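You operate a simulated robot arm through the tools that you are given. There is no shell and no other tool. Be economical: measure what you need, move in short steps, check, and stop when the job is done.

You run a simulated two-armed robot. Do the job below in one go: nothing can be reset, and whatever is moved stays where it is left.

## Task
Paint over the chip on pump 62 and dry it under the lamp.
Fine: use the dabber and the blue tin; tin shut, dabber back, lamp off and left over the pump. Set down upright: paint dabber. A coat counts when it lies all over at full strength: go over it till it gets no stronger.

The check looks at the end state, three seconds after you hand in, the way a careful person would. Anything else that was tipped, shoved, dropped, spilled or broken makes it a failure.

## Robot
Two 7-joint arms with fingered hands on one trunk, on a base that drives. Base frame: it is fixed to the floor where the robot stands at the start and does not move with it; the origin is under the middle of the robot, x ahead of it, y to its left, z up; the surface under the hand at the start is at about z = 0.8. Lengths are in m, angles in rad, forces in N, time in s.
The left shoulder is at the start at [0.07, 0.166, 1.293], the right one opposite. With the tool pointing down near the work surface each hand reaches from about 0.1 to 0.92 m from the robot's upright axis, wherever it stands, measured 20 degrees to its own side. Places, roughly: paint tin [0.5, 0, 0.8]; paint tin lid [0.5, 0, 0.8]; red lamp [0.8, 0, 1.2]; red lamp switch [0.6, -0.1, 0.8]. Payload 4.1 kg a hand.
Tool frame (each hand has its own): the origin (TCP) lies between the finger pads and is the grasp point; the fingertips stand 0.032 m ahead of it; z points along the fingers, y is the line along which they close. Largest opening 0.108 m; the body of the gripper starts 0.038 m behind the TCP. The gripper is a hand of 4 fingers: y runs from the thumb to the fingers, the wrist lies at [-0.016, -0.108, -0.186] in the tool frame, and closing takes about 1.5 s.
Orientation is that of the tool frame in the base frame, as [roll, pitch, yaw] about the fixed x, y, z axes, in that order (R = Rz(yaw) Ry(pitch) Rx(roll)). With the fingers straight down and the wrist toward the robot, the tool's x, y and z point along [0, 1, 0], [1, 0, 0] and [0, 0, -1] of the base frame.

## Interface
- The arms move only by the tool nudge_tool. It takes "left_targets", "right_targets" or both (then of equal length, played together; a hand with none holds still); each is a list of rows, each an object of numbers (a shift or turn left out is 0, a gripper value left out holds the last): "tx", "ty", "tz": the shift along the base's x, y, z in units of 500 mm (1.0 is 500 mm); "ax", "ay", "az": the turn, a rotation vector about the base's x, y, z in units of 90 degrees (1.0 is 90 degrees); "grip": the closure, from 0 (fully open) to 1 (shut). In form: [{"tx": .., "ty": .., "tz": .., "ax": .., "ay": .., "az": .., "grip": ..}, ...]. A call has 1 to 20 rows; each row is the pose to reach, as a shift and turn from the pose commanded when the call began. A call with a number of a shift or a turn outside -1 to 1 is refused whole. Each row takes 0.2 s and may step no farther than 0.05 m and 0.15 rad from the row before; otherwise, or with a gripper value out of range, the whole call is refused. A pose out of reach is approached as far as the arm can. The call stops where the force on the tool passes 50 N (or 10 N more than at its start, if that is more) or the arm is blocked; 0.2 s more then pass. The fingers move at their own pace (about 0.045 m/s each) and stop on an object; they squeeze with about 23 N. The grip force told is the motor's: it shows also when the fingers shut on nothing. Time passes only in rows, and 0.2 s behind the last, so rows that repeat a pose let the fingers close. The reply holds the time, the measured pose of the TCP, the force on the tool along the base axes, the opening and the grip force, in the units named above and with some noise, with the torque about the TCP (base axes, N m) and any sound that the robot's microphone picked up.
- Cameras (640 x 400 px; columns grow to the right, rows downward): "scene" is now at [0.1387, 0.0064, 1.5327]; the picture's right is [0.07, -1.00, 0.00], its down [-0.47, -0.03, -0.88] and it looks along [0.88, 0.07, -0.47] (base axes); focal length 214 px, centre (320, 200). "left" rides on the left gripper at [-0.065, -0.093, -0.131] in its tool frame; the picture's right is [-0.80, -0.28, 0.53], its down [0.55, -0.71, 0.45] and it looks along [0.25, 0.65, 0.72] (tool axes); focal length 247 px, centre (320, 200). "right" rides on the right gripper at [0.064, -0.093, -0.132] in its tool frame; the picture's right is [-0.80, 0.28, -0.53], its down [-0.55, -0.71, 0.45] and it looks along [-0.25, 0.65, 0.72] (tool axes); focal length 247 px, centre (320, 200). There is no depth. A picture from a camera that has moved, and an enlarged one, comes with that camera's place and axes in the base frame and with its lens.
- grab_frame(camera): a new picture of that camera. No time passes.
- raise_lower(by): slides the trunk up (or, below 0, down) by that many m; the arms and the scene camera ride with it, the base frame stays. It gives what a move gives, with no picture.
- roll_base(legs): drives the robot by 1 to 6 legs, each [ahead, left, turn to the left] in m, m and rad, along the robot's own axes; the way and the turn of a leg run together, so that a leg with both is an arc; at most 1.5 m and 3.142 rad a leg. The arms and the cameras ride along, it lands a little off, and it stops where it bumps. It gives what a move gives.
- hand_shape(shape, hand): the hand has 4 fingers and takes this shape, open, in about a second: jaw (thumb against the fingers, like two jaws); tri (thumb and two fingers); tip (a fingertip pinch); poke (one finger out to press); point (the index stretched); flat (the hand flat); cup (the hand cupped); fist (a fist). The gripper value then closes the fingers along that shape, each until it touches; the sizes above hold for jaw. It gives what a move gives, with no picture.
- turn_head(pan, tilt): turns the head with the scene camera to pan (to the left, within 1.501 rad either way) and tilt (down, from -0.506 to 1.204), counted from straight ahead of the robot. It gives what a move gives.
- enlarge(camera, box): a new picture of the part [left, top, right, bottom] of that camera's present view, enlarged. No time passes.
- job_done(): hands the job in; it is judged then, once.

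Work in short steps. Places have to be worked out from the pictures, the camera data and where the tool is seen: move nearer, look again, correct. Check each grasp and each placing, and mend what went wrong. You have 120 turns and 92 pictures in all, those below and enlarged ones among them. Open the grippers and draw the arms clear of the work before you hand the job in, unless the task says otherwise; then end with one line.

The tools are called after "Request:" as name(argument=value, ...) on one line, values as JSON. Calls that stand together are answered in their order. nudge_tool: Moves the arms, as the interface text tells. Its arguments: {"type":"object","properties":{"left_targets":{"type":"array","items":{"type":"object","properties":{"tx":{"type":"number"},"ty":{"type":"number"},"tz":{"type":"number"},"ax":{"type":"number"},"ay":{"type":"number"},"az":{"type":"number"},"grip":{"type":"number"}}}},"right_targets":{"type":"array","items":{"type":"object","properties":{"tx":{"type":"number"},"ty":{"type":"number"},"tz":{"type":"number"},"ax":{"type":"number"},"ay":{"type":"number"},"az":{"type":"number"},"grip":{"type":"number"}}}}},"required":[]} The other tools are called the same way: raise_lower (by) slides the trunk up or down; hand_shape (shape, hand) gives the hand a shape; roll_base (legs) drives the base; turn_head (pan, tilt) turns the head that bears the scene camera; grab_frame (camera) takes a picture; enlarge (camera, box) takes an enlarged picture of a part of a camera's view; job_done () hands the job in.

At the start:

```text
time: 0.0
left_position: [0.5922, 0.3221, 1.3781]
left_tool_rot: [3.141, 0.003, 1.571]
left_wrist_force: [0.3, 0.3, -0.3]
left_moment: [0.01, -0.01, -0.01]
left_gripper_width: 0.1073
left_grasp_force: 0.0
left_shape: jaw
right_position: [0.5122, -0.0996, 1.4562]
right_tool_rot: [3.141, 0.0, 1.571]
right_wrist_force: [-0.4, -0.4, 0.4]
right_moment: [-0.03, 0.0, -0.03]
right_gripper_width: 0.1073
right_grasp_force: 0.1
right_shape: jaw
trunk travel left (down, up): [-0.8, 0.14]
robot x, y, heading: [0.0015, 0.0011, -0.001]
head pan, tilt: [0.073, 0.49]
```

scene: 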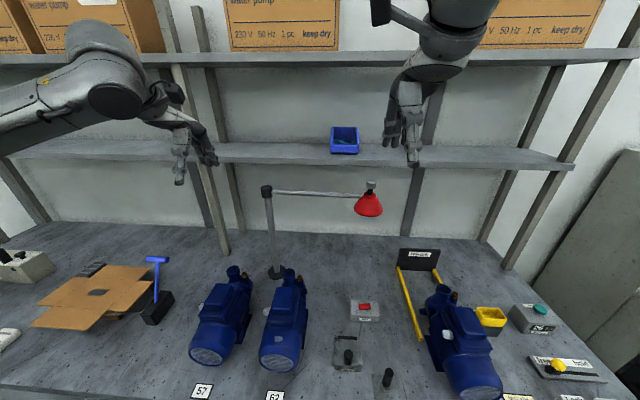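
right: 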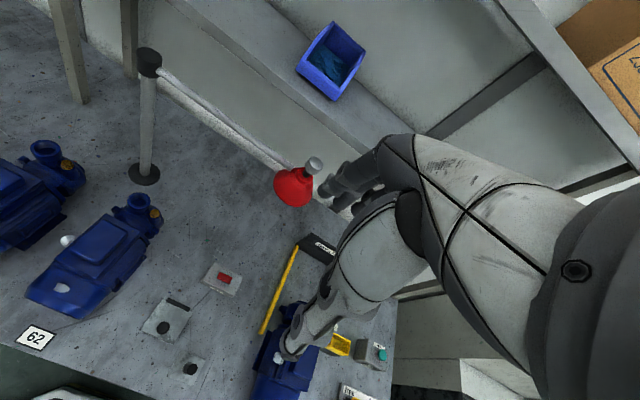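
left: 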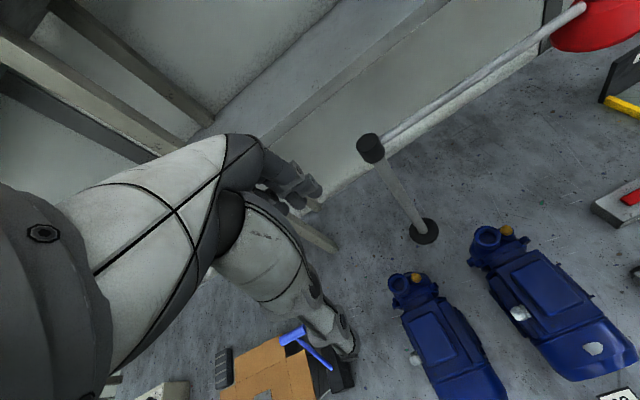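

The pictures show pumps 57 and 62, a lamp on an arm, a red switch, and small items in front. I'll look closer at the middle and tilt the head down.

Request:
turn_head(pan=0.0, tilt=0.85)

Request:
grab_frame(camera="scene")

Request:
enlarge(camera="scene", box=[220, 120, 480, 300])

```text
time: 0.8
left_position: [0.591, 0.3219, 1.3782]
left_tool_rot: [-3.141, 0.001, 1.568]
left_wrist_force: [0.4, 0.0, 0.3]
left_moment: [-0.03, 0.0, 0.0]
left_gripper_width: 0.1075
left_grasp_force: 0.1
left_shape: jaw
right_position: [0.5124, -0.0988, 1.4547]
right_tool_rot: [-3.141, -0.001, 1.571]
right_wrist_force: [0.7, -0.7, -0.6]
right_moment: [-0.03, 0.02, 0.02]
right_gripper_width: 0.1076
right_grasp_force: 0.0
right_shape: jaw
trunk travel left (down, up): [-0.8, 0.14]
robot x, y, heading: [0.0016, -0.0, -0.001]
head pan, tilt: [0.0, 0.85]
```

```text
88 pictures are left
camera scene: at [0.1259, -0.0003, 1.5019], right [0.0, -1.0, 0.0], down [-0.75, 0.0, -0.66], along [0.66, 0.0, -0.75], focal length 214 px, centre (320, 200)
```

scene: 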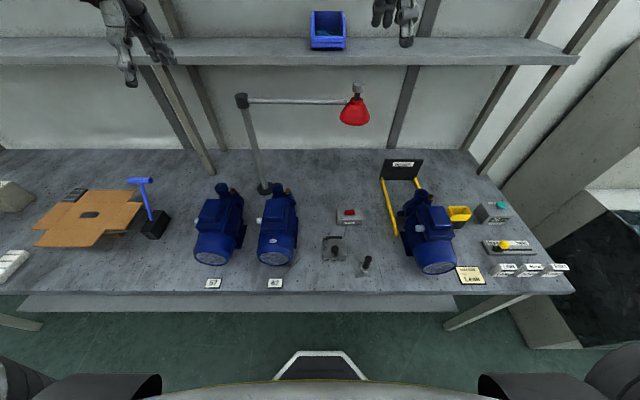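

```text
2.22 times, centred on (350, 210) of scene
camera zoom: at [0.1259, -0.0003, 1.5019], right [0.0, -1.0, 0.0], down [-0.75, 0.0, -0.66], along [0.66, 0.0, -0.75], focal length 477 px, centre (253, 178)
```

zoom: 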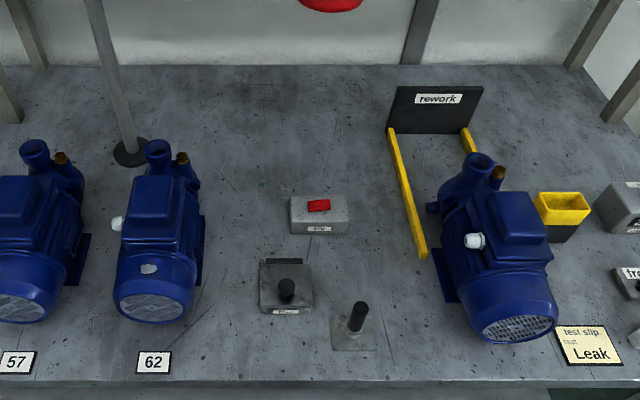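

I'll zoom on the tin/dabber and on pump 62.

Request:
enlarge(camera="scene", box=[310, 200, 390, 280])

Request:
enlarge(camera="scene", box=[240, 170, 340, 290])

Request:
enlarge(camera="right", box=[20, 180, 300, 390])

Request:
enlarge(camera="scene", box=[220, 60, 400, 200])

```text
5.00 times, centred on (350, 240) of scene
camera zoom: at [0.1259, -0.0003, 1.5019], right [0.0, -1.0, 0.0], down [-0.75, 0.0, -0.66], along [0.66, 0.0, -0.75], focal length 1072 px, centre (170, 0)
```

zoom: 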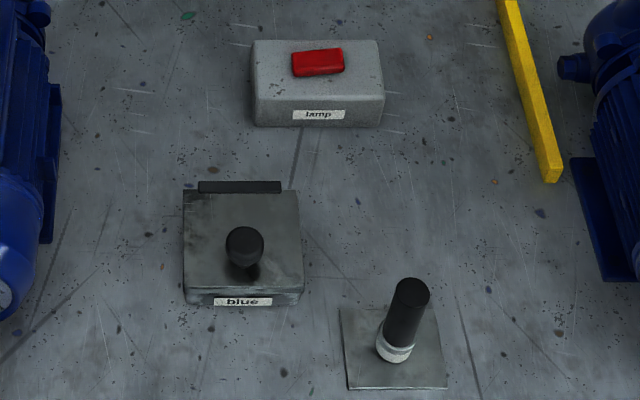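

```text
3.33 times, centred on (290, 230) of scene
camera zoom: at [0.1259, -0.0003, 1.5019], right [0.0, -1.0, 0.0], down [-0.75, 0.0, -0.66], along [0.66, 0.0, -0.75], focal length 715 px, centre (420, 100)
```

zoom: 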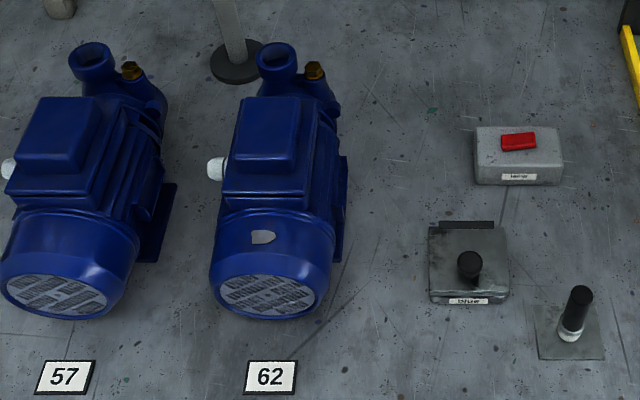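

```text
1.90 times, centred on (160, 285) of right
camera zoom: at [0.4198, -0.0353, 1.5875], right [0.28, -0.8, 0.53], down [-0.71, -0.55, -0.45], along [0.65, -0.25, -0.72], focal length 470 px, centre (625, 38)
```

zoom: 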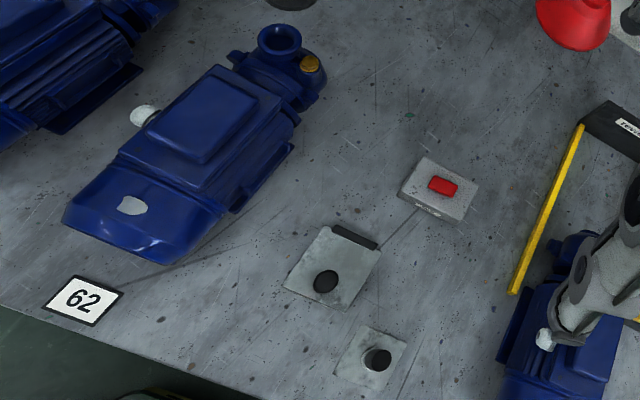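

```text
2.86 times, centred on (310, 130) of scene
camera zoom: at [0.1259, -0.0003, 1.5019], right [0.0, -1.0, 0.0], down [-0.75, 0.0, -0.66], along [0.66, 0.0, -0.75], focal length 613 px, centre (349, 400)
```

zoom: 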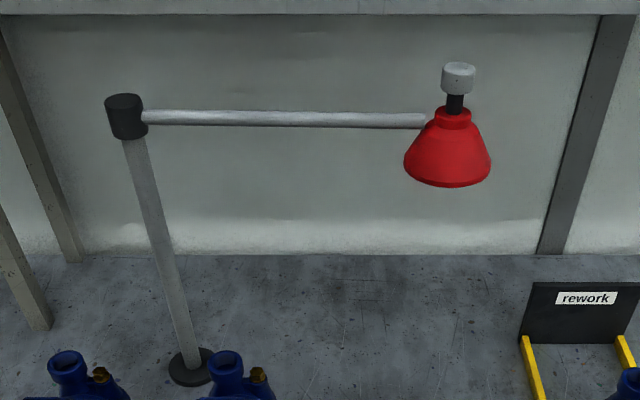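

Tin with hinged lid ("blue", hinge at far side) at about (0.49,-0.05), dabber at about (0.44,-0.157), chip about (0.45,0.14), lamp post (0.81,0.25). I lower the right hand for a nearer view.

Request:
nudge_tool(right_targets=[{"tx": -0.02, "tz": -0.09}, {"tx": -0.04, "tz": -0.18}, {"tx": -0.06, "tz": -0.27}, {"tx": -0.08, "tz": -0.36}, {"tx": -0.1, "tz": -0.45}, {"tx": -0.12, "tz": -0.54}, {"tx": -0.14, "tz": -0.63}, {"tx": -0.14, "tz": -0.7}])

Request:
grab_frame(camera="right")

Request:
grab_frame(camera="scene")

```text
time: 2.6
left_position: [0.5934, 0.3213, 1.3771]
left_tool_rot: [-3.14, -0.002, 1.57]
left_wrist_force: [0.9, 0.4, 0.0]
left_moment: [0.0, 0.0, 0.0]
left_gripper_width: 0.1075
left_grasp_force: 0.0
left_shape: jaw
right_position: [0.4456, -0.0987, 1.1055]
right_tool_rot: [3.14, -0.001, 1.57]
right_wrist_force: [0.1, 0.3, -0.4]
right_moment: [0.04, -0.04, -0.02]
right_gripper_width: 0.1075
right_grasp_force: 0.1
right_shape: jaw
trunk travel left (down, up): [-0.8, 0.14]
robot x, y, heading: [0.0045, -0.0, 0.001]
head pan, tilt: [0.0, 0.85]
```

```text
82 pictures are left
camera right: at [0.3524, -0.0351, 1.237], right [0.28, -0.8, 0.53], down [-0.71, -0.55, -0.45], along [0.65, -0.25, -0.72], focal length 247 px, centre (320, 200)
```

right: 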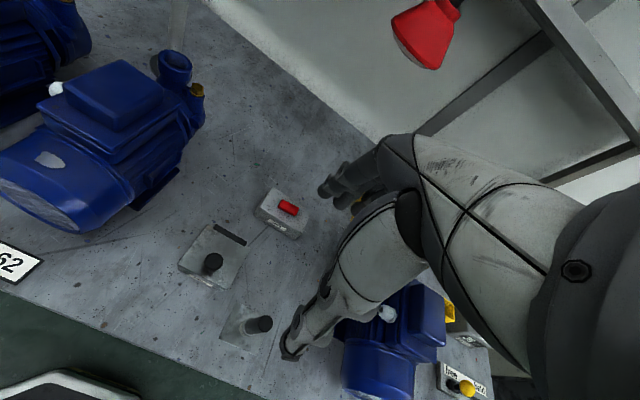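

```text
81 pictures are left
camera scene: at [0.1268, -0.0007, 1.5019], right [0.0, -1.0, 0.0], down [-0.75, 0.0, -0.66], along [0.66, 0.0, -0.75], focal length 214 px, centre (320, 200)
```

scene: 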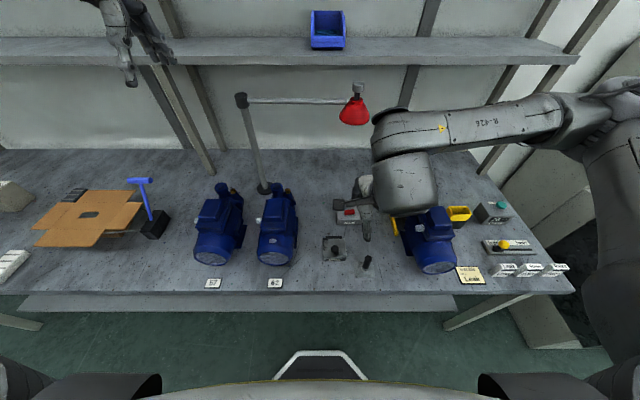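

The hand camera sees tin and dabber; I enlarge for accurate triangulation.

Request:
enlarge(camera="right", box=[160, 180, 320, 380])

Request:
enlarge(camera="right", box=[0, 50, 220, 250])

```text
2.00 times, centred on (240, 280) of right
camera zoom: at [0.3524, -0.0351, 1.237], right [0.28, -0.8, 0.53], down [-0.71, -0.55, -0.45], along [0.65, -0.25, -0.72], focal length 494 px, centre (480, 40)
```

zoom: 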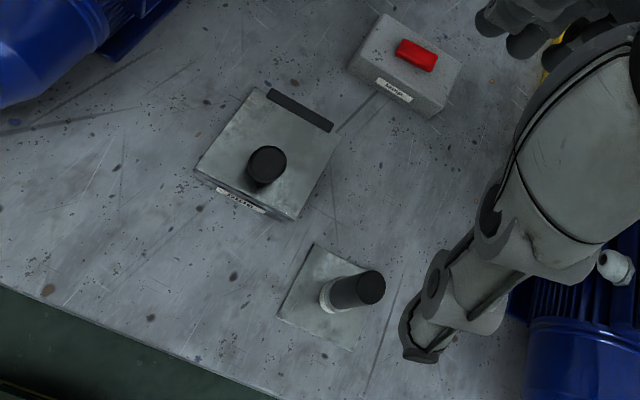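

```text
2.00 times, centred on (110, 150) of right
camera zoom: at [0.3524, -0.0351, 1.237], right [0.28, -0.8, 0.53], down [-0.71, -0.55, -0.45], along [0.65, -0.25, -0.72], focal length 494 px, centre (740, 300)
```

zoom: 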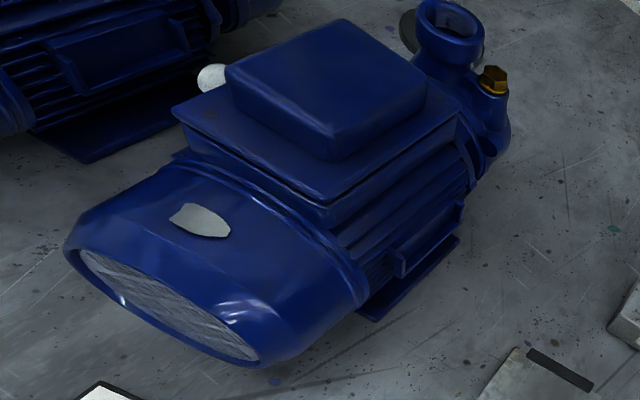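

Dabber stands upright at about (0.428,-0.152), z 0.80–0.878; lid knob top about (0.482,-0.050,0.853), hinge line x≈0.533. I turn the right hand 90° so its fingers close along y, and come over the knob.

Request:
nudge_tool(right_targets=[{"az": 0.091, "tx": 0.007, "ty": 0.009, "tz": -0.02}, {"az": 0.182, "tx": 0.014, "ty": 0.018, "tz": -0.04}, {"az": 0.273, "tx": 0.021, "ty": 0.027, "tz": -0.06}, {"az": 0.364, "tx": 0.028, "ty": 0.036, "tz": -0.08}, {"az": 0.455, "tx": 0.035, "ty": 0.045, "tz": -0.1}, {"az": 0.546, "tx": 0.042, "ty": 0.054, "tz": -0.12}, {"az": 0.637, "tx": 0.049, "ty": 0.063, "tz": -0.14}, {"az": 0.728, "tx": 0.056, "ty": 0.072, "tz": -0.16}, {"az": 0.819, "tx": 0.063, "ty": 0.081, "tz": -0.18}, {"az": 0.91, "tx": 0.07, "ty": 0.09, "tz": -0.2}, {"az": 1.0, "tx": 0.074, "ty": 0.098, "tz": -0.22}, {"az": 1.0, "tx": 0.074, "ty": 0.098, "tz": -0.22}])

Request:
grab_frame(camera="right")

Request:
enlarge(camera="scene", box=[280, 170, 440, 290])

```text
time: 5.2
left_position: [0.5933, 0.3198, 1.3765]
left_tool_rot: [-3.139, 0.001, 1.57]
left_wrist_force: [-0.6, 0.1, 0.1]
left_moment: [-0.03, -0.01, 0.03]
left_gripper_width: 0.1075
left_grasp_force: 0.1
left_shape: jaw
right_position: [0.4788, -0.051, 0.9954]
right_tool_rot: [-3.141, -0.001, 3.141]
right_wrist_force: [-0.2, -0.2, -0.3]
right_moment: [-0.02, 0.0, -0.02]
right_gripper_width: 0.1078
right_grasp_force: 0.2
right_shape: jaw
right hand out of reach, approached as far as the arm can: row 9
trunk travel left (down, up): [-0.8, 0.14]
robot x, y, heading: [-0.0003, -0.0034, -0.001]
head pan, tilt: [0.0, 0.85]
```

```text
78 pictures are left
camera right: at [0.4159, -0.1436, 1.1277], right [0.8, 0.28, 0.53], down [0.55, -0.71, -0.45], along [0.25, 0.65, -0.72], focal length 247 px, centre (320, 200)
```

right: 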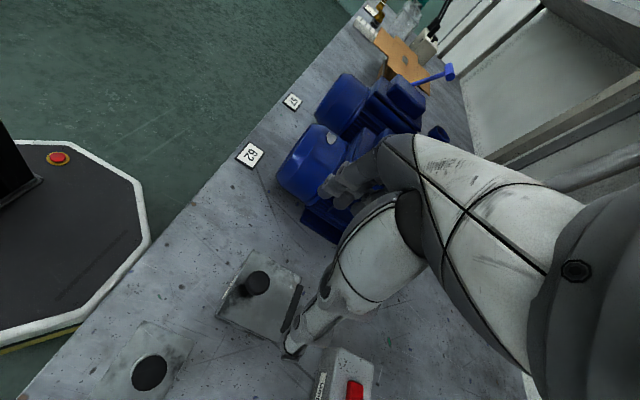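

```text
3.33 times, centred on (360, 230) of scene
camera zoom: at [0.1274, -0.001, 1.5018], right [0.0, -1.0, 0.0], down [-0.75, 0.0, -0.66], along [0.66, 0.0, -0.75], focal length 715 px, centre (187, 100)
```

zoom: 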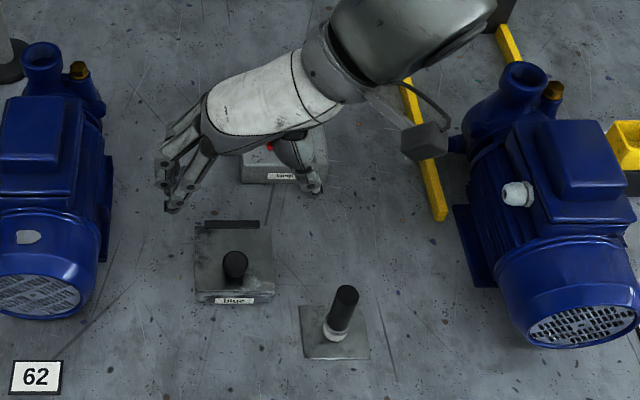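

Knob agrees at about (0.479,-0.050). I descend with the hand half closed until the fingertips are just above the lid, then look.

Request:
nudge_tool(right_targets=[{"tz": -0.07, "grip": 0.45}, {"tz": -0.14}, {"tz": -0.2}, {"tz": -0.25}, {"tz": -0.258}, {"tz": -0.258}])

Request:
enlarge(camera="scene", box=[290, 190, 410, 270])

Request:
enlarge(camera="right", box=[180, 100, 440, 360])

```text
time: 6.6
left_position: [0.5912, 0.3214, 1.3778]
left_tool_rot: [-3.14, 0.002, 1.572]
left_wrist_force: [-0.3, -0.4, -0.1]
left_moment: [0.03, -0.03, 0.01]
left_gripper_width: 0.1077
left_grasp_force: 0.1
left_shape: jaw
right_position: [0.4805, -0.0491, 0.8672]
right_tool_rot: [-3.141, 0.0, 3.141]
right_wrist_force: [1.5, 0.7, 7.2]
right_moment: [0.25, -0.04, -0.06]
right_gripper_width: 0.0594
right_grasp_force: 0.0
right_shape: jaw
trunk travel left (down, up): [-0.8, 0.14]
robot x, y, heading: [0.0021, -0.0025, 0.0]
head pan, tilt: [0.0, 0.85]
```

```text
5.00 times, centred on (350, 230) of scene
camera zoom: at [0.1253, 0.0003, 1.502], right [0.0, -1.0, 0.0], down [-0.75, 0.0, -0.66], along [0.66, 0.0, -0.75], focal length 1072 px, centre (170, 50)
```

zoom: 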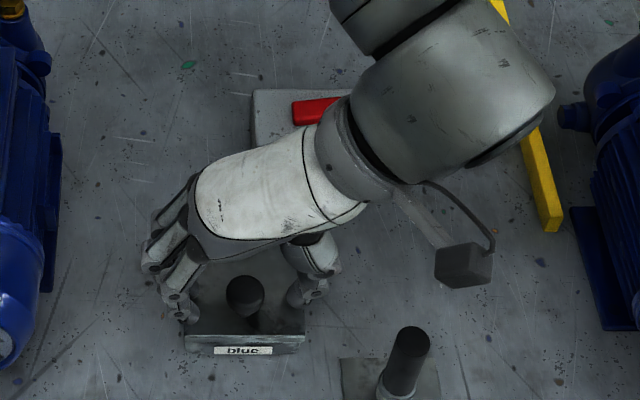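

```text
1.54 times, centred on (310, 230) of right
camera zoom: at [0.4151, -0.1422, 0.9988], right [0.8, 0.28, 0.53], down [0.55, -0.71, -0.45], along [0.25, 0.65, -0.72], focal length 380 px, centre (335, 154)
```

zoom: 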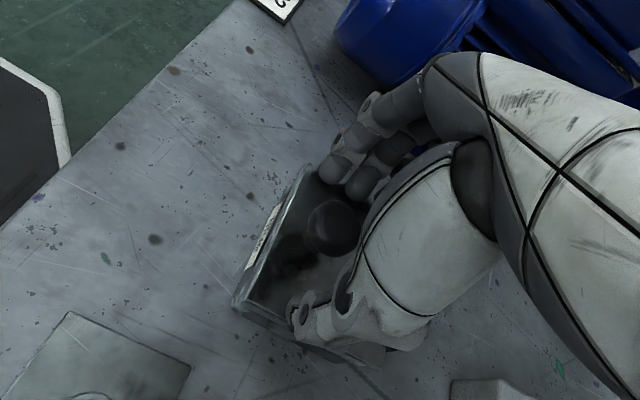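

Fingertips lightly touch the lid and the knob lies between thumb and fingers. I rise 4 mm and close.

Request:
nudge_tool(right_targets=[{"tz": 0.01, "tx": -0.004, "grip": 0.45}, {"tz": 0.01, "tx": -0.004, "grip": 1.0}, {"tz": 0.01, "tx": -0.004, "grip": 1.0}, {"tz": 0.01, "tx": -0.004, "grip": 1.0}, {"tz": 0.01, "tx": -0.004, "grip": 1.0}, {"tz": 0.01, "tx": -0.004, "grip": 1.0}, {"tz": 0.01, "tx": -0.004, "grip": 1.0}])

Request:
enlarge(camera="scene", box=[290, 190, 410, 270])

```text
time: 8.2
left_position: [0.5929, 0.3196, 1.3785]
left_tool_rot: [-3.141, 0.001, 1.572]
left_wrist_force: [0.8, -0.3, -0.3]
left_moment: [0.03, 0.0, 0.02]
left_gripper_width: 0.1077
left_grasp_force: 0.1
left_shape: jaw
right_position: [0.4776, -0.0519, 0.8704]
right_tool_rot: [-3.141, 0.0, 3.142]
right_wrist_force: [1.1, -5.8, -1.8]
right_moment: [-0.13, 0.02, 0.02]
right_gripper_width: 0.0176
right_grasp_force: 23.3
right_shape: jaw
trunk travel left (down, up): [-0.8, 0.14]
robot x, y, heading: [0.0011, -0.0027, 0.002]
head pan, tilt: [0.0, 0.85]
```

```text
5.00 times, centred on (350, 230) of scene
camera zoom: at [0.1264, -0.0014, 1.5018], right [0.0, -1.0, 0.0], down [-0.75, 0.0, -0.66], along [0.66, 0.0, -0.75], focal length 1072 px, centre (170, 50)
```

zoom: 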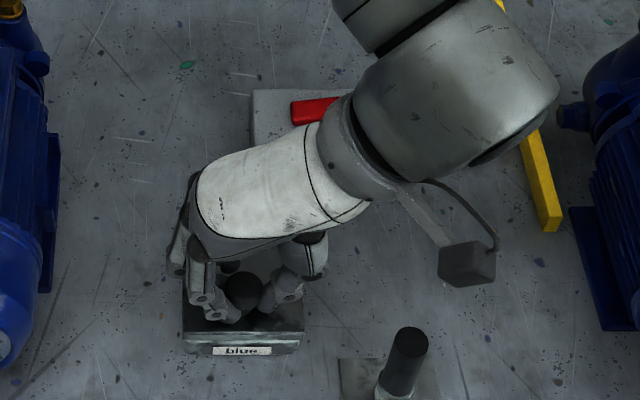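

Knob is held (17.6 mm). I swing it on the arc about the hinge, turning the hand with it, first 30°.

Request:
nudge_tool(right_targets=[{"tx": 0.0116, "tz": 0.0134, "ay": 0.0833, "grip": 1}, {"tx": 0.0252, "tz": 0.0256, "ay": 0.1667}, {"tx": 0.0402, "tz": 0.0358, "ay": 0.25}, {"tx": 0.0564, "tz": 0.044, "ay": 0.333}, {"tx": 0.0564, "tz": 0.044, "ay": 0.333}])

Request:
enlarge(camera="scene", box=[290, 190, 410, 270])

```text
time: 9.4
left_position: [0.5892, 0.3205, 1.3795]
left_tool_rot: [3.141, 0.001, 1.571]
left_wrist_force: [-0.8, -0.1, 0.6]
left_moment: [0.0, -0.01, -0.01]
left_gripper_width: 0.1077
left_grasp_force: 0.2
left_shape: jaw
right_position: [0.504, -0.0508, 0.893]
right_tool_rot: [3.14, -0.522, 3.141]
right_wrist_force: [-6.2, -9.5, 7.3]
right_moment: [-0.22, 0.15, 0.12]
right_gripper_width: 0.0178
right_grasp_force: 23.7
right_shape: jaw
trunk travel left (down, up): [-0.8, 0.14]
robot x, y, heading: [0.0001, 0.0005, -0.005]
head pan, tilt: [0.0, 0.85]
```

```text
5.00 times, centred on (350, 230) of scene
camera zoom: at [0.124, -0.0018, 1.5021], right [0.0, -1.0, 0.0], down [-0.75, 0.0, -0.66], along [0.66, 0.0, -0.75], focal length 1072 px, centre (170, 50)
```

zoom: 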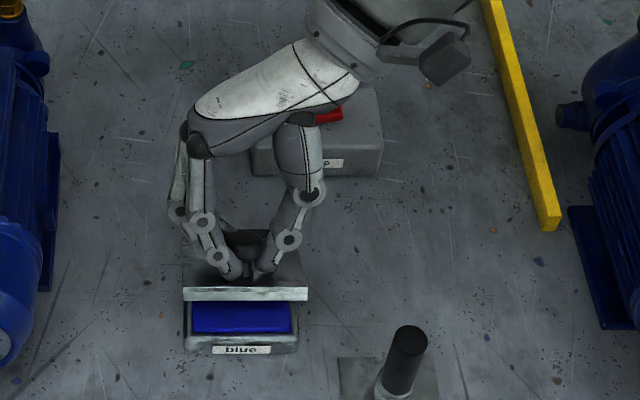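

The lid rises cleanly; blue paint shows. I go on to 60°.

Request:
nudge_tool(right_targets=[{"tx": 0.0172, "tz": 0.006, "ay": 0.0833, "grip": 1}, {"tx": 0.035, "tz": 0.0096, "ay": 0.1667}, {"tx": 0.0532, "tz": 0.011, "ay": 0.25}, {"tx": 0.0714, "tz": 0.01, "ay": 0.333}, {"tx": 0.0714, "tz": 0.01, "ay": 0.333}])

Request:
enlarge(camera="scene", box=[290, 190, 410, 270])

```text
time: 10.6
left_position: [0.5897, 0.3194, 1.3799]
left_tool_rot: [3.138, 0.001, 1.572]
left_wrist_force: [0.4, 0.2, -0.2]
left_moment: [-0.04, 0.02, 0.03]
left_gripper_width: 0.1076
left_grasp_force: 0.0
left_shape: jaw
right_position: [0.5403, -0.0511, 0.8985]
right_tool_rot: [3.141, -1.047, 3.14]
right_wrist_force: [-4.5, -10.3, 18.4]
right_moment: [-0.19, 0.35, 0.25]
right_gripper_width: 0.0179
right_grasp_force: 22.8
right_shape: jaw
trunk travel left (down, up): [-0.8, 0.14]
robot x, y, heading: [0.0012, 0.0017, 0.0]
head pan, tilt: [0.0, 0.85]
```

```text
5.00 times, centred on (350, 230) of scene
camera zoom: at [0.1233, -0.0019, 1.5022], right [0.0, -1.0, 0.0], down [-0.75, 0.0, -0.66], along [0.66, 0.0, -0.75], focal length 1072 px, centre (170, 50)
```

zoom: 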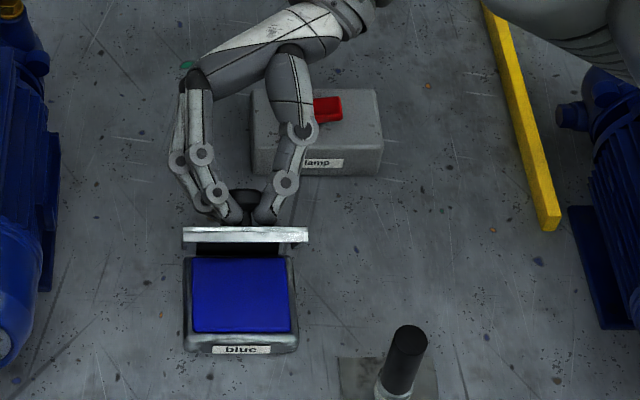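

Lid at 60°, some load upward; I continue to about 78° with a slightly higher arc.

Request:
nudge_tool(right_targets=[{"tx": 0.018, "tz": 0.002, "ay": 0.0833, "grip": 1}, {"tx": 0.035, "tz": -0.002, "ay": 0.1667}, {"tx": 0.042, "tz": -0.005, "ay": 0.2}, {"tx": 0.042, "tz": -0.005, "ay": 0.2}])

Request:
enlarge(camera="scene", box=[290, 190, 410, 270])

```text
time: 11.6
left_position: [0.5921, 0.322, 1.3774]
left_tool_rot: [-3.14, 0.001, 1.57]
left_wrist_force: [0.1, 0.4, 0.7]
left_moment: [-0.02, -0.01, -0.01]
left_gripper_width: 0.1078
left_grasp_force: 0.1
left_shape: jaw
right_position: [0.5179, -0.0518, 0.9189]
right_tool_rot: [3.139, -1.362, -3.141]
right_wrist_force: [0.8, 0.5, -0.3]
right_moment: [0.04, 0.02, 0.02]
right_gripper_width: 0.0141
right_grasp_force: 22.4
right_shape: jaw
right hand out of reach, approached as far as the arm can: row 1, 2, 3, 4
trunk travel left (down, up): [-0.8, 0.14]
robot x, y, heading: [0.0016, 0.0011, 0.0]
head pan, tilt: [0.0, 0.85]
```

```text
5.00 times, centred on (350, 230) of scene
camera zoom: at [0.1275, -0.0009, 1.5017], right [0.0, -1.0, 0.0], down [-0.75, 0.0, -0.66], along [0.66, 0.0, -0.75], focal length 1072 px, centre (170, 50)
```

zoom: 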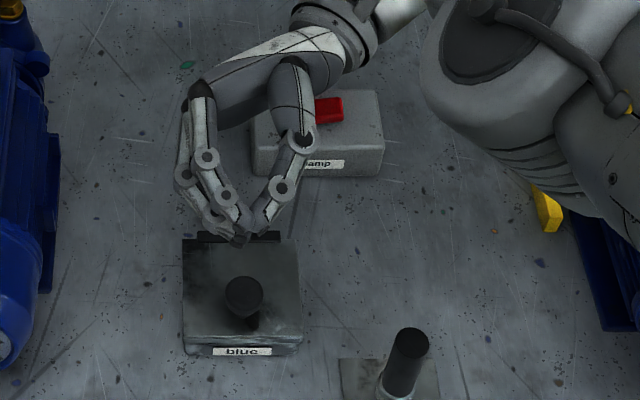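

The hand reached its limit and the knob slipped; the lid fell shut, nothing else moved. I untilt the hand above the tin and retry with less hand tilt, letting the knob pivot in the pads.

Request:
nudge_tool(right_targets=[{"tx": -0.02, "tz": 0.06, "ay": -0.087, "grip": 0.4}, {"tx": -0.04, "tz": 0.12, "ay": -0.173}, {"tx": -0.06, "tz": 0.18, "ay": -0.26}, {"tx": -0.08, "tz": 0.208, "ay": -0.347}, {"tx": -0.1, "tz": 0.208, "ay": -0.433}, {"tx": -0.12, "tz": 0.208, "ay": -0.52}, {"tx": -0.14, "tz": 0.208, "ay": -0.607}, {"tx": -0.16, "tz": 0.208, "ay": -0.693}, {"tx": -0.165, "tz": 0.208, "ay": -0.78}, {"tx": -0.165, "tz": 0.208, "ay": -0.8667}, {"tx": -0.165, "tz": 0.208, "ay": -0.8667}])

```text
time: 14.0
left_position: [0.5929, 0.3211, 1.3783]
left_tool_rot: [-3.139, 0.001, 1.572]
left_wrist_force: [-0.2, 0.7, 0.2]
left_moment: [0.03, -0.03, -0.02]
left_gripper_width: 0.1076
left_grasp_force: 0.0
left_shape: jaw
right_position: [0.4388, -0.0522, 1.0255]
right_tool_rot: [3.14, 0.002, 3.141]
right_wrist_force: [0.8, -0.1, 0.5]
right_moment: [-0.02, 0.0, -0.02]
right_gripper_width: 0.0646
right_grasp_force: 0.0
right_shape: jaw
trunk travel left (down, up): [-0.8, 0.14]
robot x, y, heading: [-0.0042, 0.0012, 0.002]
head pan, tilt: [0.0, 0.85]
```

Now at (0.439,-0.052,1.026). I go back over the knob, down, and grasp again.

Request:
nudge_tool(right_targets=[{"tx": 0.08, "tz": -0.05, "grip": 0.4}, {"tx": 0.08, "tz": -0.14}, {"tx": 0.08, "tz": -0.23}, {"tx": 0.08, "tz": -0.29}, {"tx": 0.08, "tz": -0.312}, {"tx": 0.08, "tz": -0.312, "grip": 1}, {"tx": 0.08, "tz": -0.312}, {"tx": 0.08, "tz": -0.312}, {"tx": 0.08, "tz": -0.312}, {"tx": 0.08, "tz": -0.312}, {"tx": 0.08, "tz": -0.312}])

```text
time: 16.4
left_position: [0.5911, 0.3217, 1.3779]
left_tool_rot: [-3.139, 0.001, 1.57]
left_wrist_force: [0.3, 0.1, -0.2]
left_moment: [-0.01, 0.03, 0.0]
left_gripper_width: 0.1073
left_grasp_force: 0.1
left_shape: jaw
right_position: [0.479, -0.0526, 0.869]
right_tool_rot: [3.141, 0.002, 3.141]
right_wrist_force: [0.9, -4.1, -1.8]
right_moment: [-0.13, -0.02, 0.0]
right_gripper_width: 0.0134
right_grasp_force: 22.8
right_shape: jaw
trunk travel left (down, up): [-0.8, 0.14]
robot x, y, heading: [0.0001, 0.0024, 0.003]
head pan, tilt: [0.0, 0.85]
```

Width 13.4 mm differs from before; I check whether the knob is really between the fingers.

Request:
enlarge(camera="scene", box=[290, 190, 410, 270])

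Request:
enlarge(camera="right", box=[200, 120, 400, 320])

```text
5.00 times, centred on (350, 230) of scene
camera zoom: at [0.1263, -0.001, 1.5018], right [0.0, -1.0, 0.0], down [-0.75, 0.0, -0.66], along [0.66, 0.0, -0.75], focal length 1072 px, centre (170, 50)
```

zoom: 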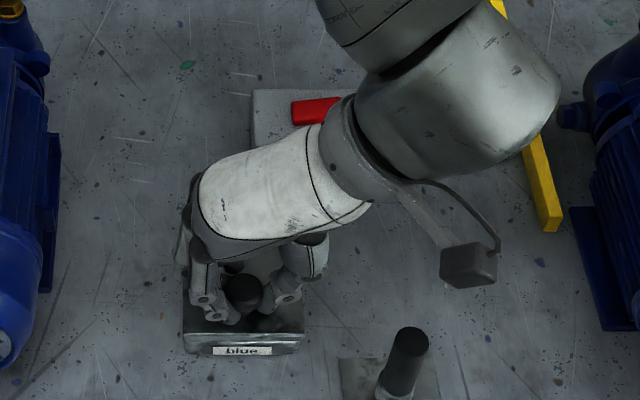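

```text
2.00 times, centred on (300, 220) of right
camera zoom: at [0.4143, -0.145, 1.0007], right [0.8, 0.28, 0.53], down [0.55, -0.71, -0.45], along [0.25, 0.65, -0.72], focal length 494 px, centre (360, 160)
```

zoom: 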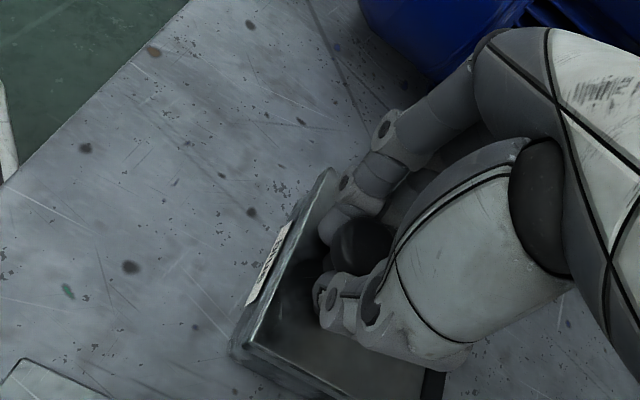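

The knob is held. I swing it to 45° with the hand turning.

Request:
nudge_tool(right_targets=[{"tx": 0.0116, "tz": 0.0136, "ay": 0.0833, "grip": 1}, {"tx": 0.0252, "tz": 0.0262, "ay": 0.1667}, {"tx": 0.0402, "tz": 0.037, "ay": 0.25}, {"tx": 0.0564, "tz": 0.046, "ay": 0.333}, {"tx": 0.0736, "tz": 0.053, "ay": 0.4167}, {"tx": 0.0914, "tz": 0.0576, "ay": 0.5}, {"tx": 0.0914, "tz": 0.0576, "ay": 0.5}])

```text
time: 18.0
left_position: [0.5906, 0.3217, 1.3785]
left_tool_rot: [3.142, 0.0, 1.57]
left_wrist_force: [-0.3, 0.2, 0.3]
left_moment: [0.04, 0.03, -0.04]
left_gripper_width: 0.1075
left_grasp_force: 0.0
left_shape: jaw
right_position: [0.523, -0.0515, 0.8984]
right_tool_rot: [3.141, -0.785, 3.141]
right_wrist_force: [-2.0, -4.5, -0.5]
right_moment: [-0.04, 0.11, 0.03]
right_gripper_width: 0.0139
right_grasp_force: 22.8
right_shape: jaw
trunk travel left (down, up): [-0.8, 0.14]
robot x, y, heading: [-0.0001, 0.0024, -0.003]
head pan, tilt: [0.0, 0.85]
```

Low forces, good. Now I carry the knob on along the arc without more hand tilt, to about 85°.

Request:
nudge_tool(right_targets=[{"tx": 0.0092, "tz": 0.0043, "grip": 1}, {"tx": 0.0184, "tz": 0.0078}, {"tx": 0.028, "tz": 0.0103}, {"tx": 0.038, "tz": 0.0122}, {"tx": 0.048, "tz": 0.0132}, {"tx": 0.058, "tz": 0.0134}, {"tx": 0.068, "tz": 0.0124}, {"tx": 0.078, "tz": 0.0108}, {"tx": 0.078, "tz": 0.0108}])

Request:
enlarge(camera="scene", box=[290, 190, 410, 270])

```text
time: 20.0
left_position: [0.5894, 0.3213, 1.379]
left_tool_rot: [3.14, 0.0, 1.571]
left_wrist_force: [-0.7, 0.3, 0.0]
left_moment: [-0.01, -0.01, -0.03]
left_gripper_width: 0.1075
left_grasp_force: 0.0
left_shape: jaw
right_position: [0.5611, -0.052, 0.9059]
right_tool_rot: [3.142, -0.783, -3.142]
right_wrist_force: [-10.2, 5.7, 7.0]
right_moment: [0.21, 0.95, -0.52]
right_gripper_width: 0.0124
right_grasp_force: 23.3
right_shape: jaw
trunk travel left (down, up): [-0.8, 0.14]
robot x, y, heading: [0.0014, 0.0015, 0.005]
head pan, tilt: [0.0, 0.85]
```

```text
5.00 times, centred on (350, 230) of scene
camera zoom: at [0.1235, 0.0008, 1.5022], right [0.0, -1.0, 0.0], down [-0.75, 0.0, -0.66], along [0.66, 0.0, -0.75], focal length 1072 px, centre (170, 50)
```

zoom: 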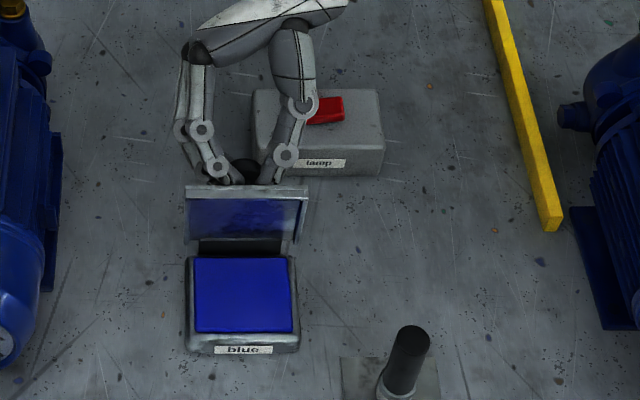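

The lid stands near vertical now; I push on past vertical.

Request:
nudge_tool(right_targets=[{"tx": 0.01, "tz": -0.001, "grip": 1}, {"tx": 0.02, "tz": -0.004}, {"tx": 0.03, "tz": -0.008}, {"tx": 0.04, "tz": -0.014}, {"tx": 0.05, "tz": -0.02}, {"tx": 0.05, "tz": -0.02}])

Request:
enlarge(camera="scene", box=[290, 190, 410, 270])

```text
time: 21.4
left_position: [0.5845, 0.3239, 1.3804]
left_tool_rot: [3.137, 0.002, 1.571]
left_wrist_force: [-0.1, 0.1, 0.4]
left_moment: [0.0, 0.02, 0.0]
left_gripper_width: 0.1076
left_grasp_force: 0.0
left_shape: jaw
right_position: [0.5831, -0.051, 0.8965]
right_tool_rot: [-3.139, -0.782, 3.14]
right_wrist_force: [-22.4, 6.4, 30.8]
right_moment: [0.22, 1.32, -0.65]
right_gripper_width: 0.0129
right_grasp_force: 22.7
right_shape: jaw
trunk travel left (down, up): [-0.8, 0.14]
robot x, y, heading: [0.0026, 0.0017, -0.0]
head pan, tilt: [0.0, 0.85]
```

```text
5.00 times, centred on (350, 230) of scene
camera zoom: at [0.1188, 0.0013, 1.5028], right [0.0, -1.0, 0.0], down [-0.75, 0.0, -0.66], along [0.66, 0.0, -0.75], focal length 1072 px, centre (170, 50)
```

zoom: 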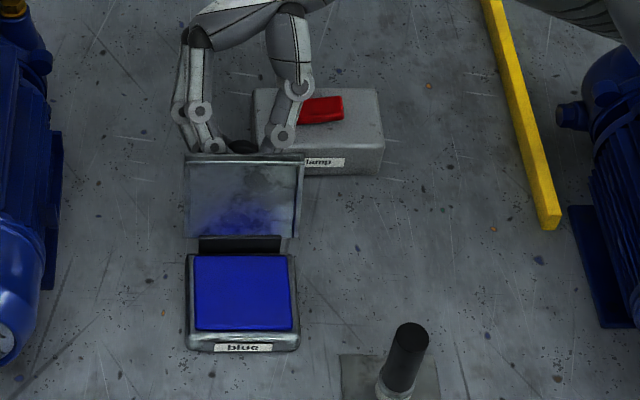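

The lid looks to be about 95–100° open, perhaps at its stop. I release the knob and see whether it stays.

Request:
nudge_tool(right_targets=[{"tz": 0.0, "grip": 0.5}, {"tz": 0.0}, {"tz": 0.0}, {"tz": 0.0}])

Request:
enlarge(camera="scene", box=[290, 190, 410, 270])

```text
time: 22.4
left_position: [0.5927, 0.3208, 1.3767]
left_tool_rot: [-3.138, 0.0, 1.572]
left_wrist_force: [0.2, -0.2, 0.9]
left_moment: [-0.01, 0.02, 0.0]
left_gripper_width: 0.1074
left_grasp_force: 0.0
left_shape: jaw
right_position: [0.5882, -0.0535, 0.8919]
right_tool_rot: [-3.14, -0.786, 3.14]
right_wrist_force: [0.9, -0.9, -0.4]
right_moment: [-0.01, 0.01, -0.02]
right_gripper_width: 0.0539
right_grasp_force: 0.1
right_shape: jaw
trunk travel left (down, up): [-0.8, 0.14]
robot x, y, heading: [0.0009, 0.0007, 0.001]
head pan, tilt: [0.0, 0.85]
```

```text
5.00 times, centred on (350, 230) of scene
camera zoom: at [0.1276, -0.0006, 1.5016], right [0.0, -1.0, 0.0], down [-0.75, 0.0, -0.66], along [0.66, 0.0, -0.75], focal length 1072 px, centre (170, 50)
```

zoom: 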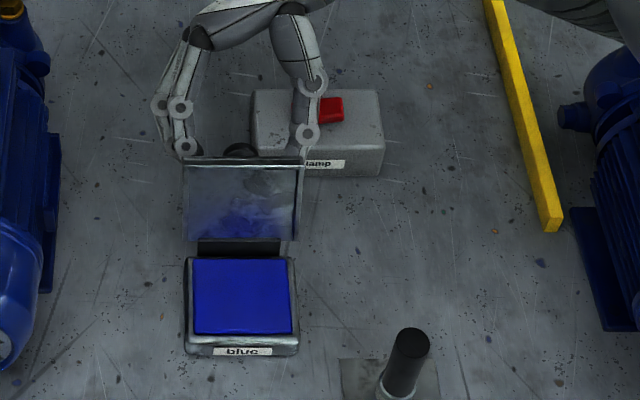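

It stays open. I withdraw up, untilt the hand, and go toward above the dabber.

Request:
nudge_tool(right_targets=[{"tx": 0.03, "tz": 0.06}, {"tx": 0.05, "tz": 0.14}, {"tx": 0.05, "tz": 0.22}, {"tx": 0.04, "tz": 0.3, "ay": -0.08}, {"tx": 0.02, "tz": 0.34, "ay": -0.17}, {"tx": -0.03, "tz": 0.34, "ay": -0.25}, {"tx": -0.1, "tz": 0.34, "ty": -0.03, "ay": -0.34}, {"tx": -0.17, "tz": 0.34, "ty": -0.08, "ay": -0.42}, {"tx": -0.24, "tz": 0.34, "ty": -0.13, "ay": -0.5}, {"tx": -0.29, "tz": 0.34, "ty": -0.17, "ay": -0.5}, {"tx": -0.318, "tz": 0.34, "ty": -0.197, "ay": -0.5}, {"tx": -0.318, "tz": 0.34, "ty": -0.197, "ay": -0.5}])

Request:
grab_frame(camera="right")

Request:
enlarge(camera="scene", box=[290, 190, 410, 270])

```text
time: 23.6
left_position: [0.5803, 0.3169, 1.3898]
left_tool_rot: [3.134, -0.005, 1.574]
left_wrist_force: [-1.6, -1.2, 0.4]
left_moment: [0.07, -0.09, 0.05]
left_gripper_width: 0.1078
left_grasp_force: 0.0
left_shape: jaw
right_position: [0.5508, -0.0757, 0.9774]
right_tool_rot: [-3.134, -0.758, 3.105]
right_wrist_force: [-1.2, -0.9, 0.7]
right_moment: [0.02, -0.09, -0.09]
right_gripper_width: 0.0537
right_grasp_force: 0.2
right_shape: jaw
trunk travel left (down, up): [-0.8, 0.14]
robot x, y, heading: [-0.0003, 0.001, -0.0]
head pan, tilt: [0.0, 0.85]
stopped in row 5 (right hand): the arm was blocked; the commanded pose is now the measured one
```

```text
65 pictures are left
camera right: at [0.5922, -0.1706, 1.1176], right [0.95, 0.25, -0.16], down [0.07, -0.71, -0.7], along [-0.29, 0.66, -0.69], focal length 247 px, centre (320, 200)
```

right: 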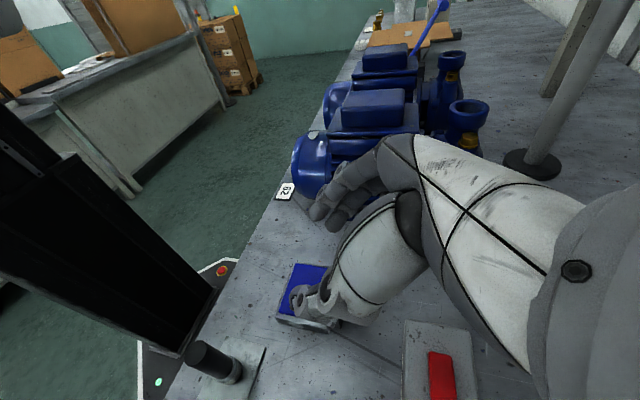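

```text
5.00 times, centred on (350, 230) of scene
camera zoom: at [0.114, -0.0073, 1.5068], right [0.0, -1.0, -0.01], down [-0.75, 0.0, -0.67], along [0.67, 0.0, -0.75], focal length 1072 px, centre (170, 50)
```

zoom: 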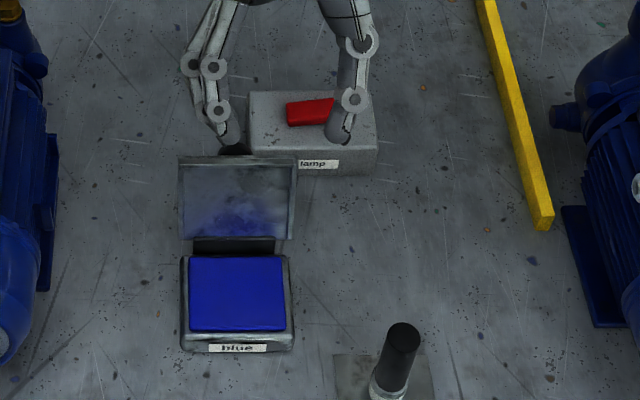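

The arm was blocked by something; I look at the whole scene.

Request:
grab_frame(camera="scene")

```text
63 pictures are left
camera scene: at [0.114, -0.0073, 1.5068], right [0.0, -1.0, -0.01], down [-0.75, 0.0, -0.67], along [0.67, 0.0, -0.75], focal length 214 px, centre (320, 200)
```

scene: 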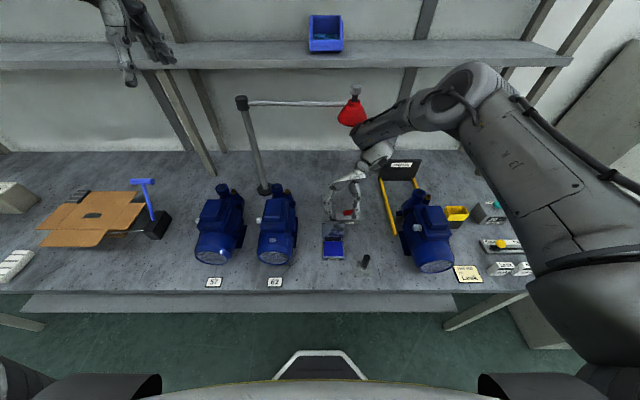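

Probably the elbow met the shelf (or the forearm the lamp). The fingertips are above the lid, so I draw the hand back toward the robot and right, then untilt.

Request:
nudge_tool(right_targets=[{"tx": -0.03, "tz": -0.01}, {"tx": -0.07, "tz": 0.0, "ay": -0.06}, {"tx": -0.12, "tz": 0.0, "ay": -0.13}, {"tx": -0.17, "tz": 0.02, "ay": -0.2, "ty": -0.03}, {"tx": -0.2, "tz": 0.03, "ay": -0.28, "ty": -0.06}, {"tx": -0.22, "tz": 0.04, "ay": -0.36, "ty": -0.09}, {"tx": -0.23, "tz": 0.05, "ay": -0.44, "ty": -0.12}, {"tx": -0.243, "tz": 0.05, "ay": -0.483, "ty": -0.15}, {"tx": -0.243, "tz": 0.05, "ay": -0.483, "ty": -0.15}])

Request:
grab_frame(camera="right")

Request:
grab_frame(camera="scene")

```text
time: 25.6
left_position: [0.5917, 0.3236, 1.3783]
left_tool_rot: [-3.14, 0.002, 1.574]
left_wrist_force: [0.9, -1.4, -0.9]
left_moment: [0.01, 0.03, -0.03]
left_gripper_width: 0.1077
left_grasp_force: 0.0
left_shape: jaw
right_position: [0.4373, -0.1465, 0.9927]
right_tool_rot: [3.126, -0.008, 3.112]
right_wrist_force: [0.0, 0.2, 0.3]
right_moment: [-0.01, 0.02, 0.01]
right_gripper_width: 0.0536
right_grasp_force: 0.0
right_shape: jaw
trunk travel left (down, up): [-0.8, 0.14]
robot x, y, heading: [-0.0006, -0.0011, 0.004]
head pan, tilt: [0.0, 0.85]
```

```text
62 pictures are left
camera right: at [0.3712, -0.2389, 1.1243], right [0.81, 0.25, 0.53], down [0.53, -0.71, -0.46], along [0.26, 0.65, -0.71], focal length 247 px, centre (320, 200)
```

right: 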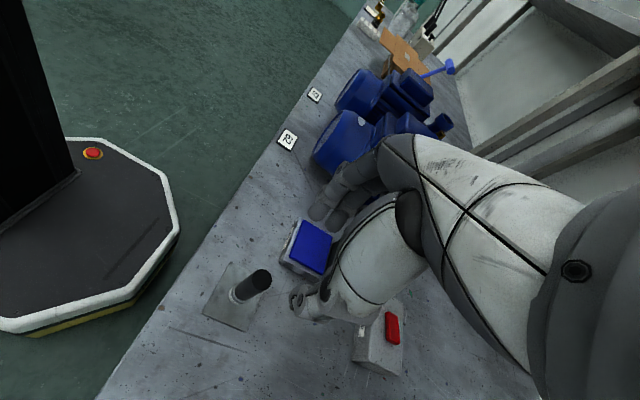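

```text
61 pictures are left
camera scene: at [0.1269, 0.0017, 1.5018], right [0.0, -1.0, 0.0], down [-0.75, 0.0, -0.66], along [0.66, 0.0, -0.75], focal length 214 px, centre (320, 200)
```

scene: 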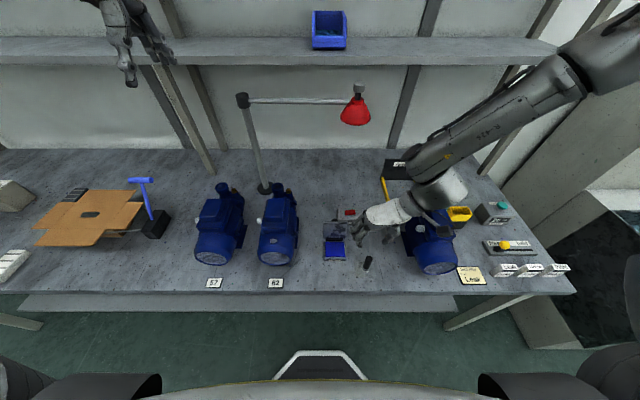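

Recovered; dabber rests unmoved at about (0.430,-0.150). I straighten the small yaw error, align over it and descend.

Request:
nudge_tool(right_targets=[{"tx": -0.014, "ty": -0.007, "tz": -0.05, "az": 0.019, "ax": -0.01, "ay": -0.005, "grip": 0.35}, {"tx": -0.014, "ty": -0.007, "tz": -0.11, "az": 0.019, "ax": -0.01, "ay": -0.005}, {"tx": -0.014, "ty": -0.007, "tz": -0.16, "az": 0.019, "ax": -0.01, "ay": -0.005}, {"tx": -0.014, "ty": -0.007, "tz": -0.16, "az": 0.019, "ax": -0.01, "ay": -0.005}])

Request:
enlarge(camera="right", box=[180, 100, 440, 360])

Request:
enlarge(camera="scene", box=[310, 190, 470, 290])

```text
time: 26.6
left_position: [0.5911, 0.323, 1.3777]
left_tool_rot: [-3.138, 0.002, 1.574]
left_wrist_force: [-0.8, -0.2, 0.6]
left_moment: [-0.02, -0.02, 0.01]
left_gripper_width: 0.1078
left_grasp_force: 0.0
left_shape: jaw
right_position: [0.4294, -0.1488, 0.913]
right_tool_rot: [-3.141, -0.001, -3.14]
right_wrist_force: [0.6, -0.1, 0.4]
right_moment: [0.03, -0.01, 0.01]
right_gripper_width: 0.0699
right_grasp_force: 0.0
right_shape: jaw
trunk travel left (down, up): [-0.8, 0.14]
robot x, y, heading: [0.0016, 0.0025, 0.0]
head pan, tilt: [0.0, 0.85]
```

```text
1.54 times, centred on (310, 230) of right
camera zoom: at [0.3648, -0.2423, 1.0455], right [0.8, 0.28, 0.53], down [0.55, -0.7, -0.45], along [0.25, 0.65, -0.72], focal length 380 px, centre (335, 154)
```

zoom: 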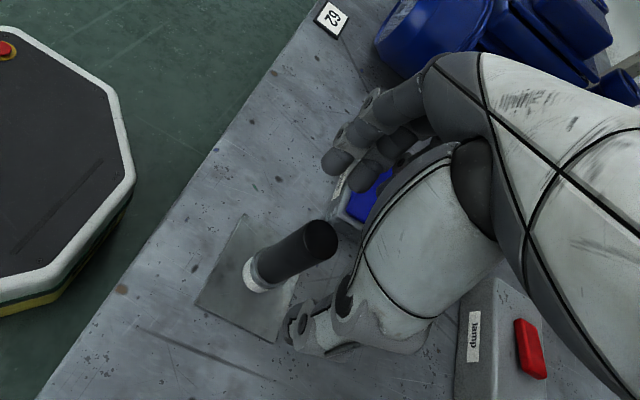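

```text
4.00 times, centred on (390, 240) of scene
camera zoom: at [0.1258, 0.0007, 1.5019], right [0.0, -1.0, 0.0], down [-0.75, 0.0, -0.66], along [0.66, 0.0, -0.75], focal length 858 px, centre (40, 40)
```

zoom: 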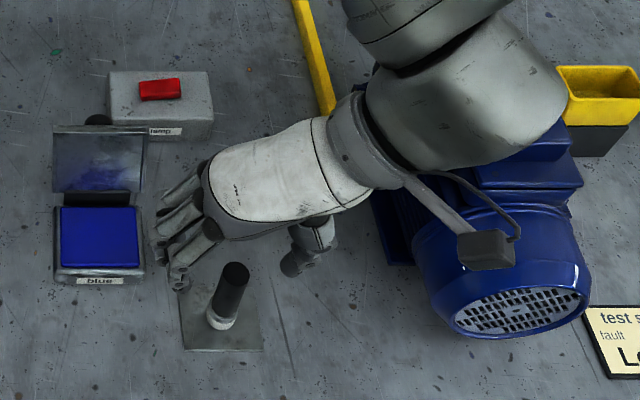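

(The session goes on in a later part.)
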